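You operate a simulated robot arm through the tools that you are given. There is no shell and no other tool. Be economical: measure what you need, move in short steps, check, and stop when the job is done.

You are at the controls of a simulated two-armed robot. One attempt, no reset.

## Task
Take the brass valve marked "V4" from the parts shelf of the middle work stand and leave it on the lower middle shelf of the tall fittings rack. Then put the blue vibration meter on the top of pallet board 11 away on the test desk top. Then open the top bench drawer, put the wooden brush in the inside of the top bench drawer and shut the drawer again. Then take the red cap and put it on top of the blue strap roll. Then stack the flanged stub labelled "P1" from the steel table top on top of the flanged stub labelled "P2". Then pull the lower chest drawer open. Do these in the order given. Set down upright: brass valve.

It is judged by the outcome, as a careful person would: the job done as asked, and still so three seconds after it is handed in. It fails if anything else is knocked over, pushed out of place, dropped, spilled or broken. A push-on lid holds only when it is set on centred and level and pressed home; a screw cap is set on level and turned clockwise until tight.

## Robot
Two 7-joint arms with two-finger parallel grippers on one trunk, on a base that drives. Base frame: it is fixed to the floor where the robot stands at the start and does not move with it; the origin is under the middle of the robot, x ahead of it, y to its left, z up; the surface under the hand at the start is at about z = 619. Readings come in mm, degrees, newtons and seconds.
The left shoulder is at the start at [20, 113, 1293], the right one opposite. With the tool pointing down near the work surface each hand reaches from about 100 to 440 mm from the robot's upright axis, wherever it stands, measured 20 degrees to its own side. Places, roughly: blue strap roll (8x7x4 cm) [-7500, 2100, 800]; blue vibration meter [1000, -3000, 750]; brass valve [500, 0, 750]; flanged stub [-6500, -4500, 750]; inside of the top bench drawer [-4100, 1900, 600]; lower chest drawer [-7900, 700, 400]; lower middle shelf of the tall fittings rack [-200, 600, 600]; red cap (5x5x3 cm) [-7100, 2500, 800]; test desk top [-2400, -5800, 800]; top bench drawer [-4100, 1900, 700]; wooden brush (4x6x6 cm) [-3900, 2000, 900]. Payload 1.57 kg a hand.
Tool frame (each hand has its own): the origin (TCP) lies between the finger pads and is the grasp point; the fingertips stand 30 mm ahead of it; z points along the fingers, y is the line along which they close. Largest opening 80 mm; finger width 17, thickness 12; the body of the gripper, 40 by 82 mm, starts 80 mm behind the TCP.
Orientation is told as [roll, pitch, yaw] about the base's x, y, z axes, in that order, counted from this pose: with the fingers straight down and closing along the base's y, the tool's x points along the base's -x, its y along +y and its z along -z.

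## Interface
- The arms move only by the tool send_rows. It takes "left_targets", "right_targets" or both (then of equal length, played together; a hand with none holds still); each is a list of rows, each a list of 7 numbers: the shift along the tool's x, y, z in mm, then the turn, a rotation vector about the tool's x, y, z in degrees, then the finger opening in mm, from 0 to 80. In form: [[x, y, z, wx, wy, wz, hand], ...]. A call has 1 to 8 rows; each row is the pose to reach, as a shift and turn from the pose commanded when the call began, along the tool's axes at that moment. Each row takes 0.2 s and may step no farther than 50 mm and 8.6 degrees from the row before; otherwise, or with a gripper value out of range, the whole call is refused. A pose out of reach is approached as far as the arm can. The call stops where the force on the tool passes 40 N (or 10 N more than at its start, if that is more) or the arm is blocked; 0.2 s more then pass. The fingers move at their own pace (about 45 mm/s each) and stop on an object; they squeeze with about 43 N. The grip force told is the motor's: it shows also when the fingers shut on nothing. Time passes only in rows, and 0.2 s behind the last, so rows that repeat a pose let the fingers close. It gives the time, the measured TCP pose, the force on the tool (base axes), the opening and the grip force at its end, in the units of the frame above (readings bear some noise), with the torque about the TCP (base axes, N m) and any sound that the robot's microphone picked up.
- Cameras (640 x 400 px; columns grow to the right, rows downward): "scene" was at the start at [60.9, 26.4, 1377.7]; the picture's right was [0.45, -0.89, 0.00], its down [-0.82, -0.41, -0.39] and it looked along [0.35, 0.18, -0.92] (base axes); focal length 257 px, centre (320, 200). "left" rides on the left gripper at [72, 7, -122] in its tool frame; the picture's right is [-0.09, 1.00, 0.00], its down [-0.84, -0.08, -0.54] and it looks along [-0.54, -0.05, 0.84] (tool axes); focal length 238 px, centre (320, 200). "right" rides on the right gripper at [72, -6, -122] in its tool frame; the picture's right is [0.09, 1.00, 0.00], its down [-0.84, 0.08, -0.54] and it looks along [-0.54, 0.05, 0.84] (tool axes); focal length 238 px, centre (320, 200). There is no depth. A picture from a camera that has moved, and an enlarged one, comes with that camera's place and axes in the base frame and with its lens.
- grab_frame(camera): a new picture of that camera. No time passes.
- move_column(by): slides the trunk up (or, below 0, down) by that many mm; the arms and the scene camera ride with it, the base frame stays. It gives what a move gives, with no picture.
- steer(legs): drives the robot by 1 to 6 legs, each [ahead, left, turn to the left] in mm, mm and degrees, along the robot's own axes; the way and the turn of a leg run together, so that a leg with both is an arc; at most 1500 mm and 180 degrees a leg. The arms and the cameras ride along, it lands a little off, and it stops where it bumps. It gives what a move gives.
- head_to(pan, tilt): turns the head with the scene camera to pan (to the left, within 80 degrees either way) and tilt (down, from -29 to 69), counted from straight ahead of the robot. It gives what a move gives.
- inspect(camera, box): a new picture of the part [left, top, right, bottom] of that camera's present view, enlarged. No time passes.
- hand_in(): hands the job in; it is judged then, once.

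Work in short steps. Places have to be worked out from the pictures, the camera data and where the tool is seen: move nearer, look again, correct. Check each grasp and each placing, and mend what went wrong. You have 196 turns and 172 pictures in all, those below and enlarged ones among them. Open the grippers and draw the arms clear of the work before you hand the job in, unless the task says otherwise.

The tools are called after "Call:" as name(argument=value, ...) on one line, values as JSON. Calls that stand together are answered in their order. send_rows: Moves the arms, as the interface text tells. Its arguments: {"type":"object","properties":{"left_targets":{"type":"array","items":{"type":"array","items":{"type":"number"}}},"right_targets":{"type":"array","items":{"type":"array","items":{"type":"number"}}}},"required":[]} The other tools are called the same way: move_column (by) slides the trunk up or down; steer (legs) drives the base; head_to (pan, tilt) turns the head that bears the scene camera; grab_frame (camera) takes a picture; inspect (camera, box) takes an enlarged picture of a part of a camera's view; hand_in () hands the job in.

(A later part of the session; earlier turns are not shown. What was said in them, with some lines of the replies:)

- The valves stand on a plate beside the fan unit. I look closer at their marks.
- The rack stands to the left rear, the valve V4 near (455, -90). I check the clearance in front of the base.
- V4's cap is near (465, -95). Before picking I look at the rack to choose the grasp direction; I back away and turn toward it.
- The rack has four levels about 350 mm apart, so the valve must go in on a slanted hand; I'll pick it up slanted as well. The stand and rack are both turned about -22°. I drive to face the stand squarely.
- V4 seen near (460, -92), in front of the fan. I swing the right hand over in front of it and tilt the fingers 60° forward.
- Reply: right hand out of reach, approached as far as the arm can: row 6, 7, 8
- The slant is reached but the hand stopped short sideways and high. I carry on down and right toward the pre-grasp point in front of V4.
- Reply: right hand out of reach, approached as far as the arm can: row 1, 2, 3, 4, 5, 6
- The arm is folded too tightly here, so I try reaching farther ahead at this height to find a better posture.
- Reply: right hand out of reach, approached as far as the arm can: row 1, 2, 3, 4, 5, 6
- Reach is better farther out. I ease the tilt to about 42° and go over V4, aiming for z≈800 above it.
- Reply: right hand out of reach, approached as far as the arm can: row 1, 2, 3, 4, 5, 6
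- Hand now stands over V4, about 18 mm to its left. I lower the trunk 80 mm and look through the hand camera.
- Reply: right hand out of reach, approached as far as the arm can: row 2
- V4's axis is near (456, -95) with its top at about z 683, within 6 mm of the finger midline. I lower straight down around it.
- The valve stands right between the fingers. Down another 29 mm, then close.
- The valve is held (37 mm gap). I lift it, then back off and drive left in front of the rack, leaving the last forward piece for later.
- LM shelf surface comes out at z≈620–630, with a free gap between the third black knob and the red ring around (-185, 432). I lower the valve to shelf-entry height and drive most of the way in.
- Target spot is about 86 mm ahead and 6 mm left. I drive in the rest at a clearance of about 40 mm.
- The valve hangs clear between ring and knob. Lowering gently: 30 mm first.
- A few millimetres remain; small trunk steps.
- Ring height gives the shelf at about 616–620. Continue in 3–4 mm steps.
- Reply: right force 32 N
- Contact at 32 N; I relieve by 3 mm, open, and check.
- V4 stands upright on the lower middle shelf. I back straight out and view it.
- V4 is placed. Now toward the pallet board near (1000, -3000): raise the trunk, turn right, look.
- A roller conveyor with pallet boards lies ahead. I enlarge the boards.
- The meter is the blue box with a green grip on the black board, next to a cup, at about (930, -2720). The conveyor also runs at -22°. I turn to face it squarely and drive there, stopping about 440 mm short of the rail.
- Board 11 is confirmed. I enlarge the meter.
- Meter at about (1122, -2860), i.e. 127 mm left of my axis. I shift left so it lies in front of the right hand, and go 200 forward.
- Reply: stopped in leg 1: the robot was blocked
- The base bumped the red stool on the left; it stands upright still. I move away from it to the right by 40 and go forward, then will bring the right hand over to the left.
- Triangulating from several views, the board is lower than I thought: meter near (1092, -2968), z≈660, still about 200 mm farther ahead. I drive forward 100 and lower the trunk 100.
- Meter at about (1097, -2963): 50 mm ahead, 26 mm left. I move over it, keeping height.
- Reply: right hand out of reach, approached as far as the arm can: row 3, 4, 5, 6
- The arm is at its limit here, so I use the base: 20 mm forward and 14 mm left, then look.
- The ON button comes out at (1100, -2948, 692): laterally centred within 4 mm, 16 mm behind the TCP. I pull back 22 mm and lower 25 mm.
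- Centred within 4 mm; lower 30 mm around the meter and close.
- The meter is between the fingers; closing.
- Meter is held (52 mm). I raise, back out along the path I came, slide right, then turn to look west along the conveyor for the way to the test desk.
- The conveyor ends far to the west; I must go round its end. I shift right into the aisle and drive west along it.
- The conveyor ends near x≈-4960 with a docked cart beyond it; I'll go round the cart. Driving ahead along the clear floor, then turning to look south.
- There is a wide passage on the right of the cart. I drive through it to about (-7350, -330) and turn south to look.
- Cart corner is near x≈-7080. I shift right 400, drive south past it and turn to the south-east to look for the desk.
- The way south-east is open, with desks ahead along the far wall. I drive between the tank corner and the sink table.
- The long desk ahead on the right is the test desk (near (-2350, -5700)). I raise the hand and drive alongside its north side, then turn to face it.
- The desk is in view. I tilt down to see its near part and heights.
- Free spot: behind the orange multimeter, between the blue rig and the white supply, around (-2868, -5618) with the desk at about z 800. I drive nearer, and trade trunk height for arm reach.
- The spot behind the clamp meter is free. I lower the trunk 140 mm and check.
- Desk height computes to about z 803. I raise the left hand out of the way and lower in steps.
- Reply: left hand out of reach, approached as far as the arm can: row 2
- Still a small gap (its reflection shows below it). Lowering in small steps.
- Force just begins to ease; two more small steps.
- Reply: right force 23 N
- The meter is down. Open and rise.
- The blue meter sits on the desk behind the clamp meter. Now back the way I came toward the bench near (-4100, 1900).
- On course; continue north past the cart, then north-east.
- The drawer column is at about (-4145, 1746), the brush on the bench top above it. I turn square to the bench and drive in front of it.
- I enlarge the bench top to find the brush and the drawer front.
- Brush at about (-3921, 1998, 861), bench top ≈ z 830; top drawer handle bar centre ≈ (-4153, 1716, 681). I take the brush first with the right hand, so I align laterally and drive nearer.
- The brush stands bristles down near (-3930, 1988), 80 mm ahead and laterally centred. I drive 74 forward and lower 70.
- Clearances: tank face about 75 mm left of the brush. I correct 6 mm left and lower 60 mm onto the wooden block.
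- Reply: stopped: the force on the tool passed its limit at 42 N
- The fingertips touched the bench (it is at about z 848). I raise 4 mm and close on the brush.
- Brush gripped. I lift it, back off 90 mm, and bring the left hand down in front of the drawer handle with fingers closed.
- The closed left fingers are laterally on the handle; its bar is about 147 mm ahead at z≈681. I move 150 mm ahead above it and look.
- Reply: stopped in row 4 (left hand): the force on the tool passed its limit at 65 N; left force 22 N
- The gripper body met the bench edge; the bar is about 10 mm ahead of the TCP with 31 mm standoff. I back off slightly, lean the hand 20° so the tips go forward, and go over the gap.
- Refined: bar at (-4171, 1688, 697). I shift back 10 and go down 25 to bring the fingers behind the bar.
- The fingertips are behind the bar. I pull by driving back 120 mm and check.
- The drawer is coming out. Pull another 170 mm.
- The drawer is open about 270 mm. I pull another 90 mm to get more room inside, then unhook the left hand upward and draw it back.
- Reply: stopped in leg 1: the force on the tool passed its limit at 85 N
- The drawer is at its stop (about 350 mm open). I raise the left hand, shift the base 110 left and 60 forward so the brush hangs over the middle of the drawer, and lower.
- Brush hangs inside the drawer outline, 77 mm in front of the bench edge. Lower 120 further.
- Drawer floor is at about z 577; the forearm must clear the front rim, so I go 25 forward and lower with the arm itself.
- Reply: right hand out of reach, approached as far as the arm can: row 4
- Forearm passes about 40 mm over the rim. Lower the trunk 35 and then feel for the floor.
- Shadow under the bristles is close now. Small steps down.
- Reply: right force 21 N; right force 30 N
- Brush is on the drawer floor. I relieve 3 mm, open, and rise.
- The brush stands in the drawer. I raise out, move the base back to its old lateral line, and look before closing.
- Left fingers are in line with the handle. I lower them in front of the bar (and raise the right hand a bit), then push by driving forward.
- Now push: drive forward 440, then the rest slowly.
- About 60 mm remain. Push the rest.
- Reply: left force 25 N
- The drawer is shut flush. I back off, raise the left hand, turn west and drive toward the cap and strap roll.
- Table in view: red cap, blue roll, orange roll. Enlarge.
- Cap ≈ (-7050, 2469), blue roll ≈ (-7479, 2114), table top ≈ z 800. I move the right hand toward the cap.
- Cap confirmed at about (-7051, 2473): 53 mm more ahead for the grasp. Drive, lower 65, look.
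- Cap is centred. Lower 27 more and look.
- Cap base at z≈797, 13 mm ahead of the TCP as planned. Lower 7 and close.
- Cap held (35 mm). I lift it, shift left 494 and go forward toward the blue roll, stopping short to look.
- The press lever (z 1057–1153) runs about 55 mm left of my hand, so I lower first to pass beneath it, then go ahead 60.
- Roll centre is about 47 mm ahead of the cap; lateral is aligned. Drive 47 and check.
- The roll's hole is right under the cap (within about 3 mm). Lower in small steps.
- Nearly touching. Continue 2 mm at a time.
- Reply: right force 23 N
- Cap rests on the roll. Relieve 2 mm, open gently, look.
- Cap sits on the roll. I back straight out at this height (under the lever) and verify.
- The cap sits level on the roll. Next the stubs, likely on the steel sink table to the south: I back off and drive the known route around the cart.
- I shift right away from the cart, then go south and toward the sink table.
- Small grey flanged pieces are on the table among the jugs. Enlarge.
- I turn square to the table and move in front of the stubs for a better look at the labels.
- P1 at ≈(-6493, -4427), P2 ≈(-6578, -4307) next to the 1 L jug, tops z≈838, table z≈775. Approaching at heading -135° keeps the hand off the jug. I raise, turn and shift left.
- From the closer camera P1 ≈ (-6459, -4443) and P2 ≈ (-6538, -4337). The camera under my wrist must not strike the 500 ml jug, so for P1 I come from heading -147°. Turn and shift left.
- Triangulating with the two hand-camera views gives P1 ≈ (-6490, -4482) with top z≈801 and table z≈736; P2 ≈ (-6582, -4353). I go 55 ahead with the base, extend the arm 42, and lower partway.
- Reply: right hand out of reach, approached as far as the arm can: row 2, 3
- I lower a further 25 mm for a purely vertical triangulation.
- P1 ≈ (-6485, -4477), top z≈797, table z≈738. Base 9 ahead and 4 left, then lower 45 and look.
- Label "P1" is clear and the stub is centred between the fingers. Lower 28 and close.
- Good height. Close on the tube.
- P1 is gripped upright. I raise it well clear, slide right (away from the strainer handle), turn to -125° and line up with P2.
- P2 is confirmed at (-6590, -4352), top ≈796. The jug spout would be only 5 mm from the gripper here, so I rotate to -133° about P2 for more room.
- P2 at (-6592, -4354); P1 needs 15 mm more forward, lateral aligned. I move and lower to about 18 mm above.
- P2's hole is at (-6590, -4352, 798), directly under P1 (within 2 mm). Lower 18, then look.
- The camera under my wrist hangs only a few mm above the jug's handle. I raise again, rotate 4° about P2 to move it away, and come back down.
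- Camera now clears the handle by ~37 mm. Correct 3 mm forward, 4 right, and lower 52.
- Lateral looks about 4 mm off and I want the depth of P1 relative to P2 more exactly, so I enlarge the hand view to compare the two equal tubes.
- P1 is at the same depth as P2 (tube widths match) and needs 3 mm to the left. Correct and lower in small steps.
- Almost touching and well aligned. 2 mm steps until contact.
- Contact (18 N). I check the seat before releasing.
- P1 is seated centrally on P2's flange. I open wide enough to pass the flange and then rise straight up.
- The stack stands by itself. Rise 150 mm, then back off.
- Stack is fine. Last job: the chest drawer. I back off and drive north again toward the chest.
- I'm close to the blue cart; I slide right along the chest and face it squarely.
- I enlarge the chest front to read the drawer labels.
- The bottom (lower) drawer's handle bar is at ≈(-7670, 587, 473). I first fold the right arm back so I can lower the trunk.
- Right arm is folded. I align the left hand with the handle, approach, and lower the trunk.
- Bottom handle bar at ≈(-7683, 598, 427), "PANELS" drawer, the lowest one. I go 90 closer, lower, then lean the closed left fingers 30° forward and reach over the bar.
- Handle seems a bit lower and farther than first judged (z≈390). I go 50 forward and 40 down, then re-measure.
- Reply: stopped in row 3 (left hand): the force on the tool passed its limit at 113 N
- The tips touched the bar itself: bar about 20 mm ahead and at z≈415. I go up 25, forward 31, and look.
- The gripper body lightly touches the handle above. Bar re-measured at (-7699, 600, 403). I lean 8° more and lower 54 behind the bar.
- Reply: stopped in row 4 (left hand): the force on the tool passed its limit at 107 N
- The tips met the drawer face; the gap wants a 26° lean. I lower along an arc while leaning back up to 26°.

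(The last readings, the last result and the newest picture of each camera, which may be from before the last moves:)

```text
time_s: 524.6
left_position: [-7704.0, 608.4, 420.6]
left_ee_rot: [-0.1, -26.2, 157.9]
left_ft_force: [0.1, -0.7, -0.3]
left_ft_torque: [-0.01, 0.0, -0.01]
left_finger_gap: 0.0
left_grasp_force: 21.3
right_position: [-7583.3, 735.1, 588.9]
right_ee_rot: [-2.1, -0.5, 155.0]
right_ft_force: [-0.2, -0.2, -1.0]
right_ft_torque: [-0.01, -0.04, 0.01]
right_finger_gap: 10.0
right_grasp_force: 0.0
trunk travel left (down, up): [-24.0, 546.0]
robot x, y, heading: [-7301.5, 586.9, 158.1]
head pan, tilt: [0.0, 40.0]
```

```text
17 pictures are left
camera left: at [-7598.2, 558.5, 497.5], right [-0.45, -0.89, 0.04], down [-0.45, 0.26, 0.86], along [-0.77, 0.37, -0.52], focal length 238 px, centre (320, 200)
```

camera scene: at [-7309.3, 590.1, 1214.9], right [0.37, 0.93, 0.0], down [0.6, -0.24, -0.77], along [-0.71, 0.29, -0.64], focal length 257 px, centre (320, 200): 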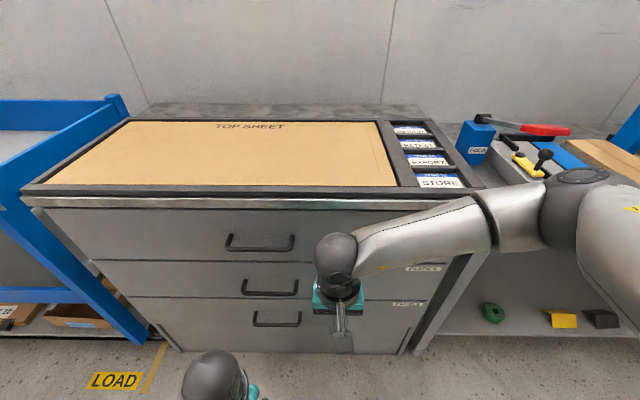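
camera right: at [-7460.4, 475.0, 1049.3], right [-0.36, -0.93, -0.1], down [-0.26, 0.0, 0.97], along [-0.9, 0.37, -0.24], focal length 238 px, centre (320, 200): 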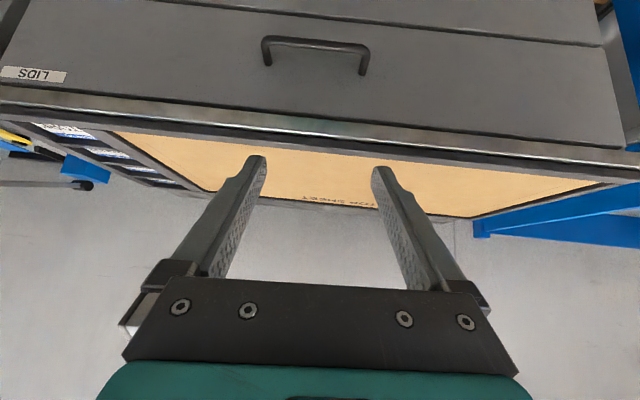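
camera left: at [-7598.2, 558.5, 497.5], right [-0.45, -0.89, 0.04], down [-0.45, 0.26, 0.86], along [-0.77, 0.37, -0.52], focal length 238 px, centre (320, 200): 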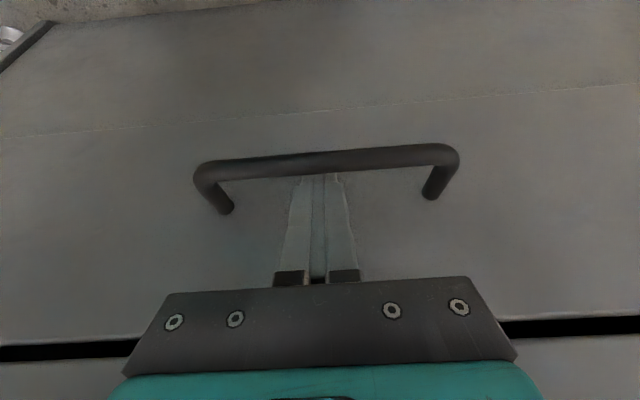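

The bar now lies in front of the fingertips (it occludes them) with no force: hooked. I pull by driving back 120 mm.

Call:
steer(legs=[[-120, 0, 0]])

Call:
grab_frame(camera="left")

```text
time_s: 525.8
left_position: [-7592.5, 564.9, 420.1]
left_ee_rot: [0.1, -26.1, 157.9]
left_ft_force: [0.9, -1.0, 0.3]
left_ft_torque: [0.01, -0.04, -0.03]
left_finger_gap: 0.0
left_grasp_force: 21.6
right_position: [-7471.8, 690.7, 588.7]
right_ee_rot: [-2.1, -0.4, 154.9]
right_ft_force: [0.9, -0.3, 0.7]
right_ft_torque: [0.03, -0.01, 0.01]
right_finger_gap: 10.0
right_grasp_force: 0.1
trunk travel left (down, up): [-24.0, 546.0]
robot x, y, heading: [-7187.8, 540.6, 158.1]
head pan, tilt: [0.0, 40.0]
```

```text
16 pictures are left
camera left: at [-7486.7, 514.0, 497.3], right [-0.45, -0.89, 0.04], down [-0.45, 0.26, 0.85], along [-0.77, 0.37, -0.52], focal length 238 px, centre (320, 200)
```

left: 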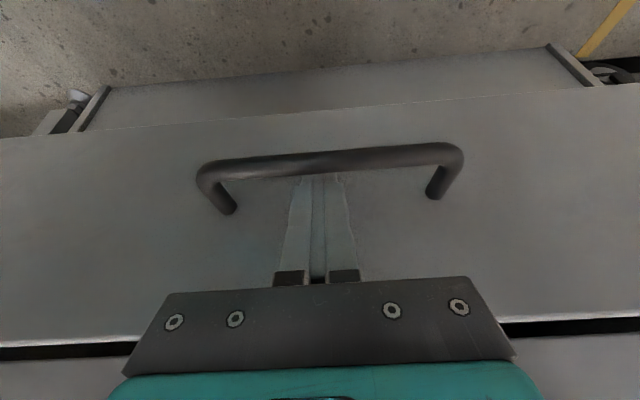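

The drawer is coming out. Pull 200 more.

Call:
steer(legs=[[-150, 0, 0], [-60, 0, 0]])

Call:
grab_frame(camera="scene")

```text
time_s: 527.7
left_position: [-7397.9, 486.5, 420.2]
left_ee_rot: [0.0, -26.0, 157.7]
left_ft_force: [1.5, 0.1, -0.3]
left_ft_torque: [0.02, -0.01, -0.01]
left_finger_gap: 0.1
left_grasp_force: 21.5
right_position: [-7276.8, 614.1, 588.7]
right_ee_rot: [-2.0, -0.5, 154.9]
right_ft_force: [0.6, -1.0, -0.1]
right_ft_torque: [0.02, 0.01, 0.0]
right_finger_gap: 9.9
right_grasp_force: 0.2
trunk travel left (down, up): [-24.0, 546.0]
robot x, y, heading: [-6996.6, 462.2, 158.2]
head pan, tilt: [0.0, 40.0]
```

```text
15 pictures are left
camera scene: at [-7085.4, 500.2, 1089.9], right [0.37, 0.93, 0.0], down [0.6, -0.24, -0.77], along [-0.71, 0.29, -0.64], focal length 257 px, centre (320, 200)
```

scene: 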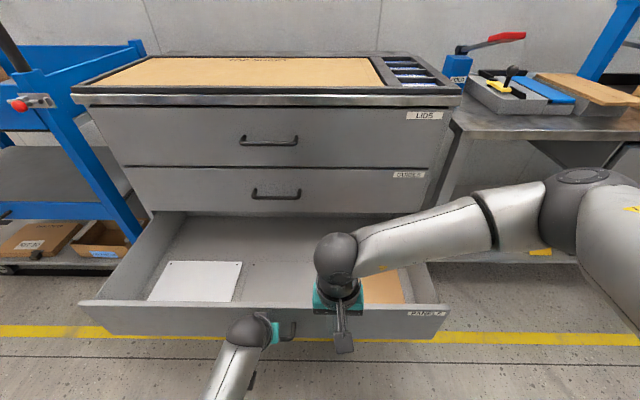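

The lower drawer (PANELS) is wide open. I pull a little more toward its stop, then unhook upward.

Call:
steer(legs=[[-35, 0, 0]])

Call:
send_rows(left_targets=[[-6, 0, -12, 0, -4, 0, 0], [-14, 0, -26, 0, -8, 0, 0], [-22, 0, -52, 0, -8, 0, 0], [0, 0, -85, 0, -4, 0, 0], [40, 0, -100, 0, 0, 0, 0], [80, 0, -110, 0, 6, 0, 0]])

Call:
grab_frame(camera="scene")

```text
time_s: 528.6
left_position: [-7365.6, 474.0, 421.3]
left_ee_rot: [-0.1, -26.2, 157.8]
left_ft_force: [-5.0, 0.6, 5.7]
left_ft_torque: [-0.04, -0.04, 0.01]
left_finger_gap: 0.0
left_grasp_force: 21.2
right_position: [-7243.2, 600.4, 587.8]
right_ee_rot: [-2.1, -0.5, 154.9]
right_ft_force: [0.9, 0.8, -0.4]
right_ft_torque: [0.01, 0.02, 0.0]
right_finger_gap: 10.1
right_grasp_force: 0.0
trunk travel left (down, up): [-24.0, 546.0]
robot x, y, heading: [-6964.0, 455.8, 158.1]
head pan, tilt: [0.0, 40.0]
```

```text
time_s: 530.0
left_position: [-7254.0, 427.9, 485.7]
left_ee_rot: [-0.1, -20.2, 157.8]
left_ft_force: [0.0, -0.7, 0.0]
left_ft_torque: [0.0, -0.01, 0.0]
left_finger_gap: 0.0
left_grasp_force: 21.4
right_position: [-7244.6, 600.7, 588.1]
right_ee_rot: [-2.1, -0.5, 154.9]
right_ft_force: [0.7, 0.0, -0.5]
right_ft_torque: [0.01, -0.01, 0.01]
right_finger_gap: 10.3
right_grasp_force: 0.0
trunk travel left (down, up): [-24.0, 546.0]
robot x, y, heading: [-6963.3, 447.5, 158.0]
head pan, tilt: [0.0, 40.0]
```

```text
14 pictures are left
camera scene: at [-7052.7, 486.9, 1089.9], right [0.37, 0.93, 0.0], down [0.6, -0.24, -0.77], along [-0.71, 0.29, -0.64], focal length 257 px, centre (320, 200)
```

scene: 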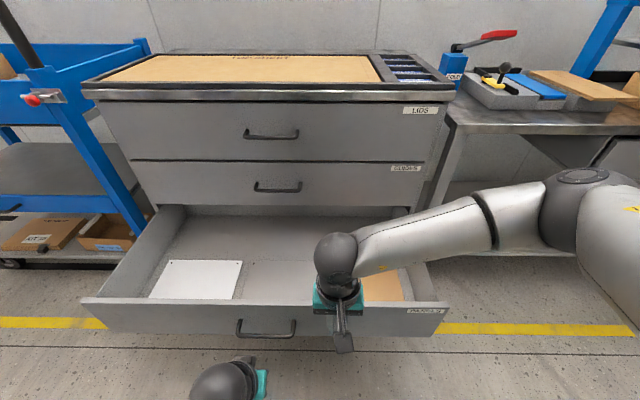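

The drawer is fully open and the hand is free. I back off, raise, open both grippers and take a last look.

Call:
steer(legs=[[-400, 0, 0]])

Call:
move_column(by=300)

Call:
send_rows(left_targets=[[0, 0, 0, 0, 0, 0, 40], [0, 0, 0, 0, 0, 0, 80], [0, 0, 0, 0, 0, 0, 80]], right_targets=[[0, 0, 0, 0, 0, 0, 40], [0, 0, 0, 0, 0, 0, 80], [0, 0, 0, 0, 0, 0, 80]])

Call:
head_to(pan=-20, tilt=25)

Call:
grab_frame(camera="scene")

```text
time_s: 532.5
left_position: [-6881.1, 276.5, 484.7]
left_ee_rot: [-0.1, -20.1, 157.4]
left_ft_force: [-0.4, 0.0, 0.9]
left_ft_torque: [0.01, 0.02, -0.01]
left_finger_gap: 0.0
left_grasp_force: 21.3
right_position: [-6870.0, 450.5, 590.3]
right_ee_rot: [-2.1, -0.4, 154.7]
right_ft_force: [0.7, 0.2, -0.1]
right_ft_torque: [-0.04, -0.02, 0.01]
right_finger_gap: 9.9
right_grasp_force: 0.0
trunk travel left (down, up): [-24.0, 546.0]
robot x, y, heading: [-6591.2, 299.0, 157.6]
head pan, tilt: [0.0, 40.0]
```

```text
time_s: 535.5
left_position: [-6881.5, 277.7, 783.4]
left_ee_rot: [0.0, -20.2, 157.5]
left_ft_force: [-0.1, -0.8, 0.2]
left_ft_torque: [0.01, -0.04, -0.01]
left_finger_gap: 0.1
left_grasp_force: 21.6
right_position: [-6870.4, 451.4, 889.4]
right_ee_rot: [-2.1, -0.5, 154.6]
right_ft_force: [0.0, 0.1, -0.4]
right_ft_torque: [0.01, 0.0, 0.0]
right_finger_gap: 10.1
right_grasp_force: 0.1
trunk travel left (down, up): [-324.0, 246.0]
robot x, y, heading: [-6590.4, 299.0, 157.5]
head pan, tilt: [0.0, 40.0]
```

```text
time_s: 536.3
left_position: [-6880.9, 277.6, 783.9]
left_ee_rot: [-0.2, -20.1, 157.5]
left_ft_force: [0.2, -0.3, -0.3]
left_ft_torque: [-0.01, 0.0, -0.03]
left_finger_gap: 65.9
left_grasp_force: 0.1
right_position: [-6870.8, 451.3, 888.7]
right_ee_rot: [-2.0, -0.5, 154.7]
right_ft_force: [-0.2, 0.4, 0.9]
right_ft_torque: [-0.01, 0.0, -0.01]
right_finger_gap: 78.2
right_grasp_force: 0.0
trunk travel left (down, up): [-324.0, 246.0]
robot x, y, heading: [-6586.2, 301.8, 157.9]
head pan, tilt: [0.0, 40.0]
```

```text
time_s: 537.1
left_position: [-6880.4, 279.6, 784.3]
left_ee_rot: [-0.1, -20.3, 157.6]
left_ft_force: [-0.2, 0.1, 0.7]
left_ft_torque: [0.01, 0.01, -0.02]
left_finger_gap: 79.8
left_grasp_force: 0.0
right_position: [-6870.9, 450.0, 888.8]
right_ee_rot: [-2.2, -0.5, 154.6]
right_ft_force: [0.2, -0.1, 0.5]
right_ft_torque: [-0.01, 0.02, 0.0]
right_finger_gap: 79.8
right_grasp_force: 0.1
trunk travel left (down, up): [-324.0, 246.0]
robot x, y, heading: [-6589.4, 296.2, 157.7]
head pan, tilt: [-20.0, 25.0]
```

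```text
13 pictures are left
camera scene: at [-6669.0, 365.9, 1413.1], right [0.67, 0.74, 0.0], down [0.31, -0.28, -0.91], along [-0.67, 0.61, -0.42], focal length 257 px, centre (320, 200)
```

scene: 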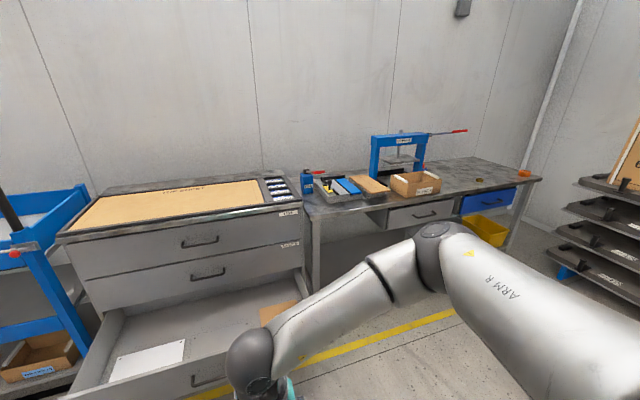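

All six jobs are done, the drawer stays open, grippers are open and clear. Handing in.

Call:
hand_in()

```text
The job is handed in.
```

I did all six jobs in the order given and handed the work in. The one slip was that I bumped the red stool while lining up for the meter. The stool stayed upright, but my position readings are too coarse to rule out a small shift.

- **V4 valve:** it stands upright on the lower middle shelf of the fittings rack.
- **Blue vibration meter:** it is on the test desk top, behind the clamp meter.
- **Wooden brush:** I picked it up first, then opened the top bench drawer. It stood upright inside before I pushed the drawer shut, flush with the one below.
- **Red cap:** it sits level on the blue strap roll, about 4 mm off centre. I checked it just after placing it. The lid press hid it in my last look.
- **Stubs:** P1 is stacked on P2 on the steel table and stood on its own after release.
- **Lower chest drawer:** I pulled open the lowest drawer, labelled PANELS, by about 350 mm.
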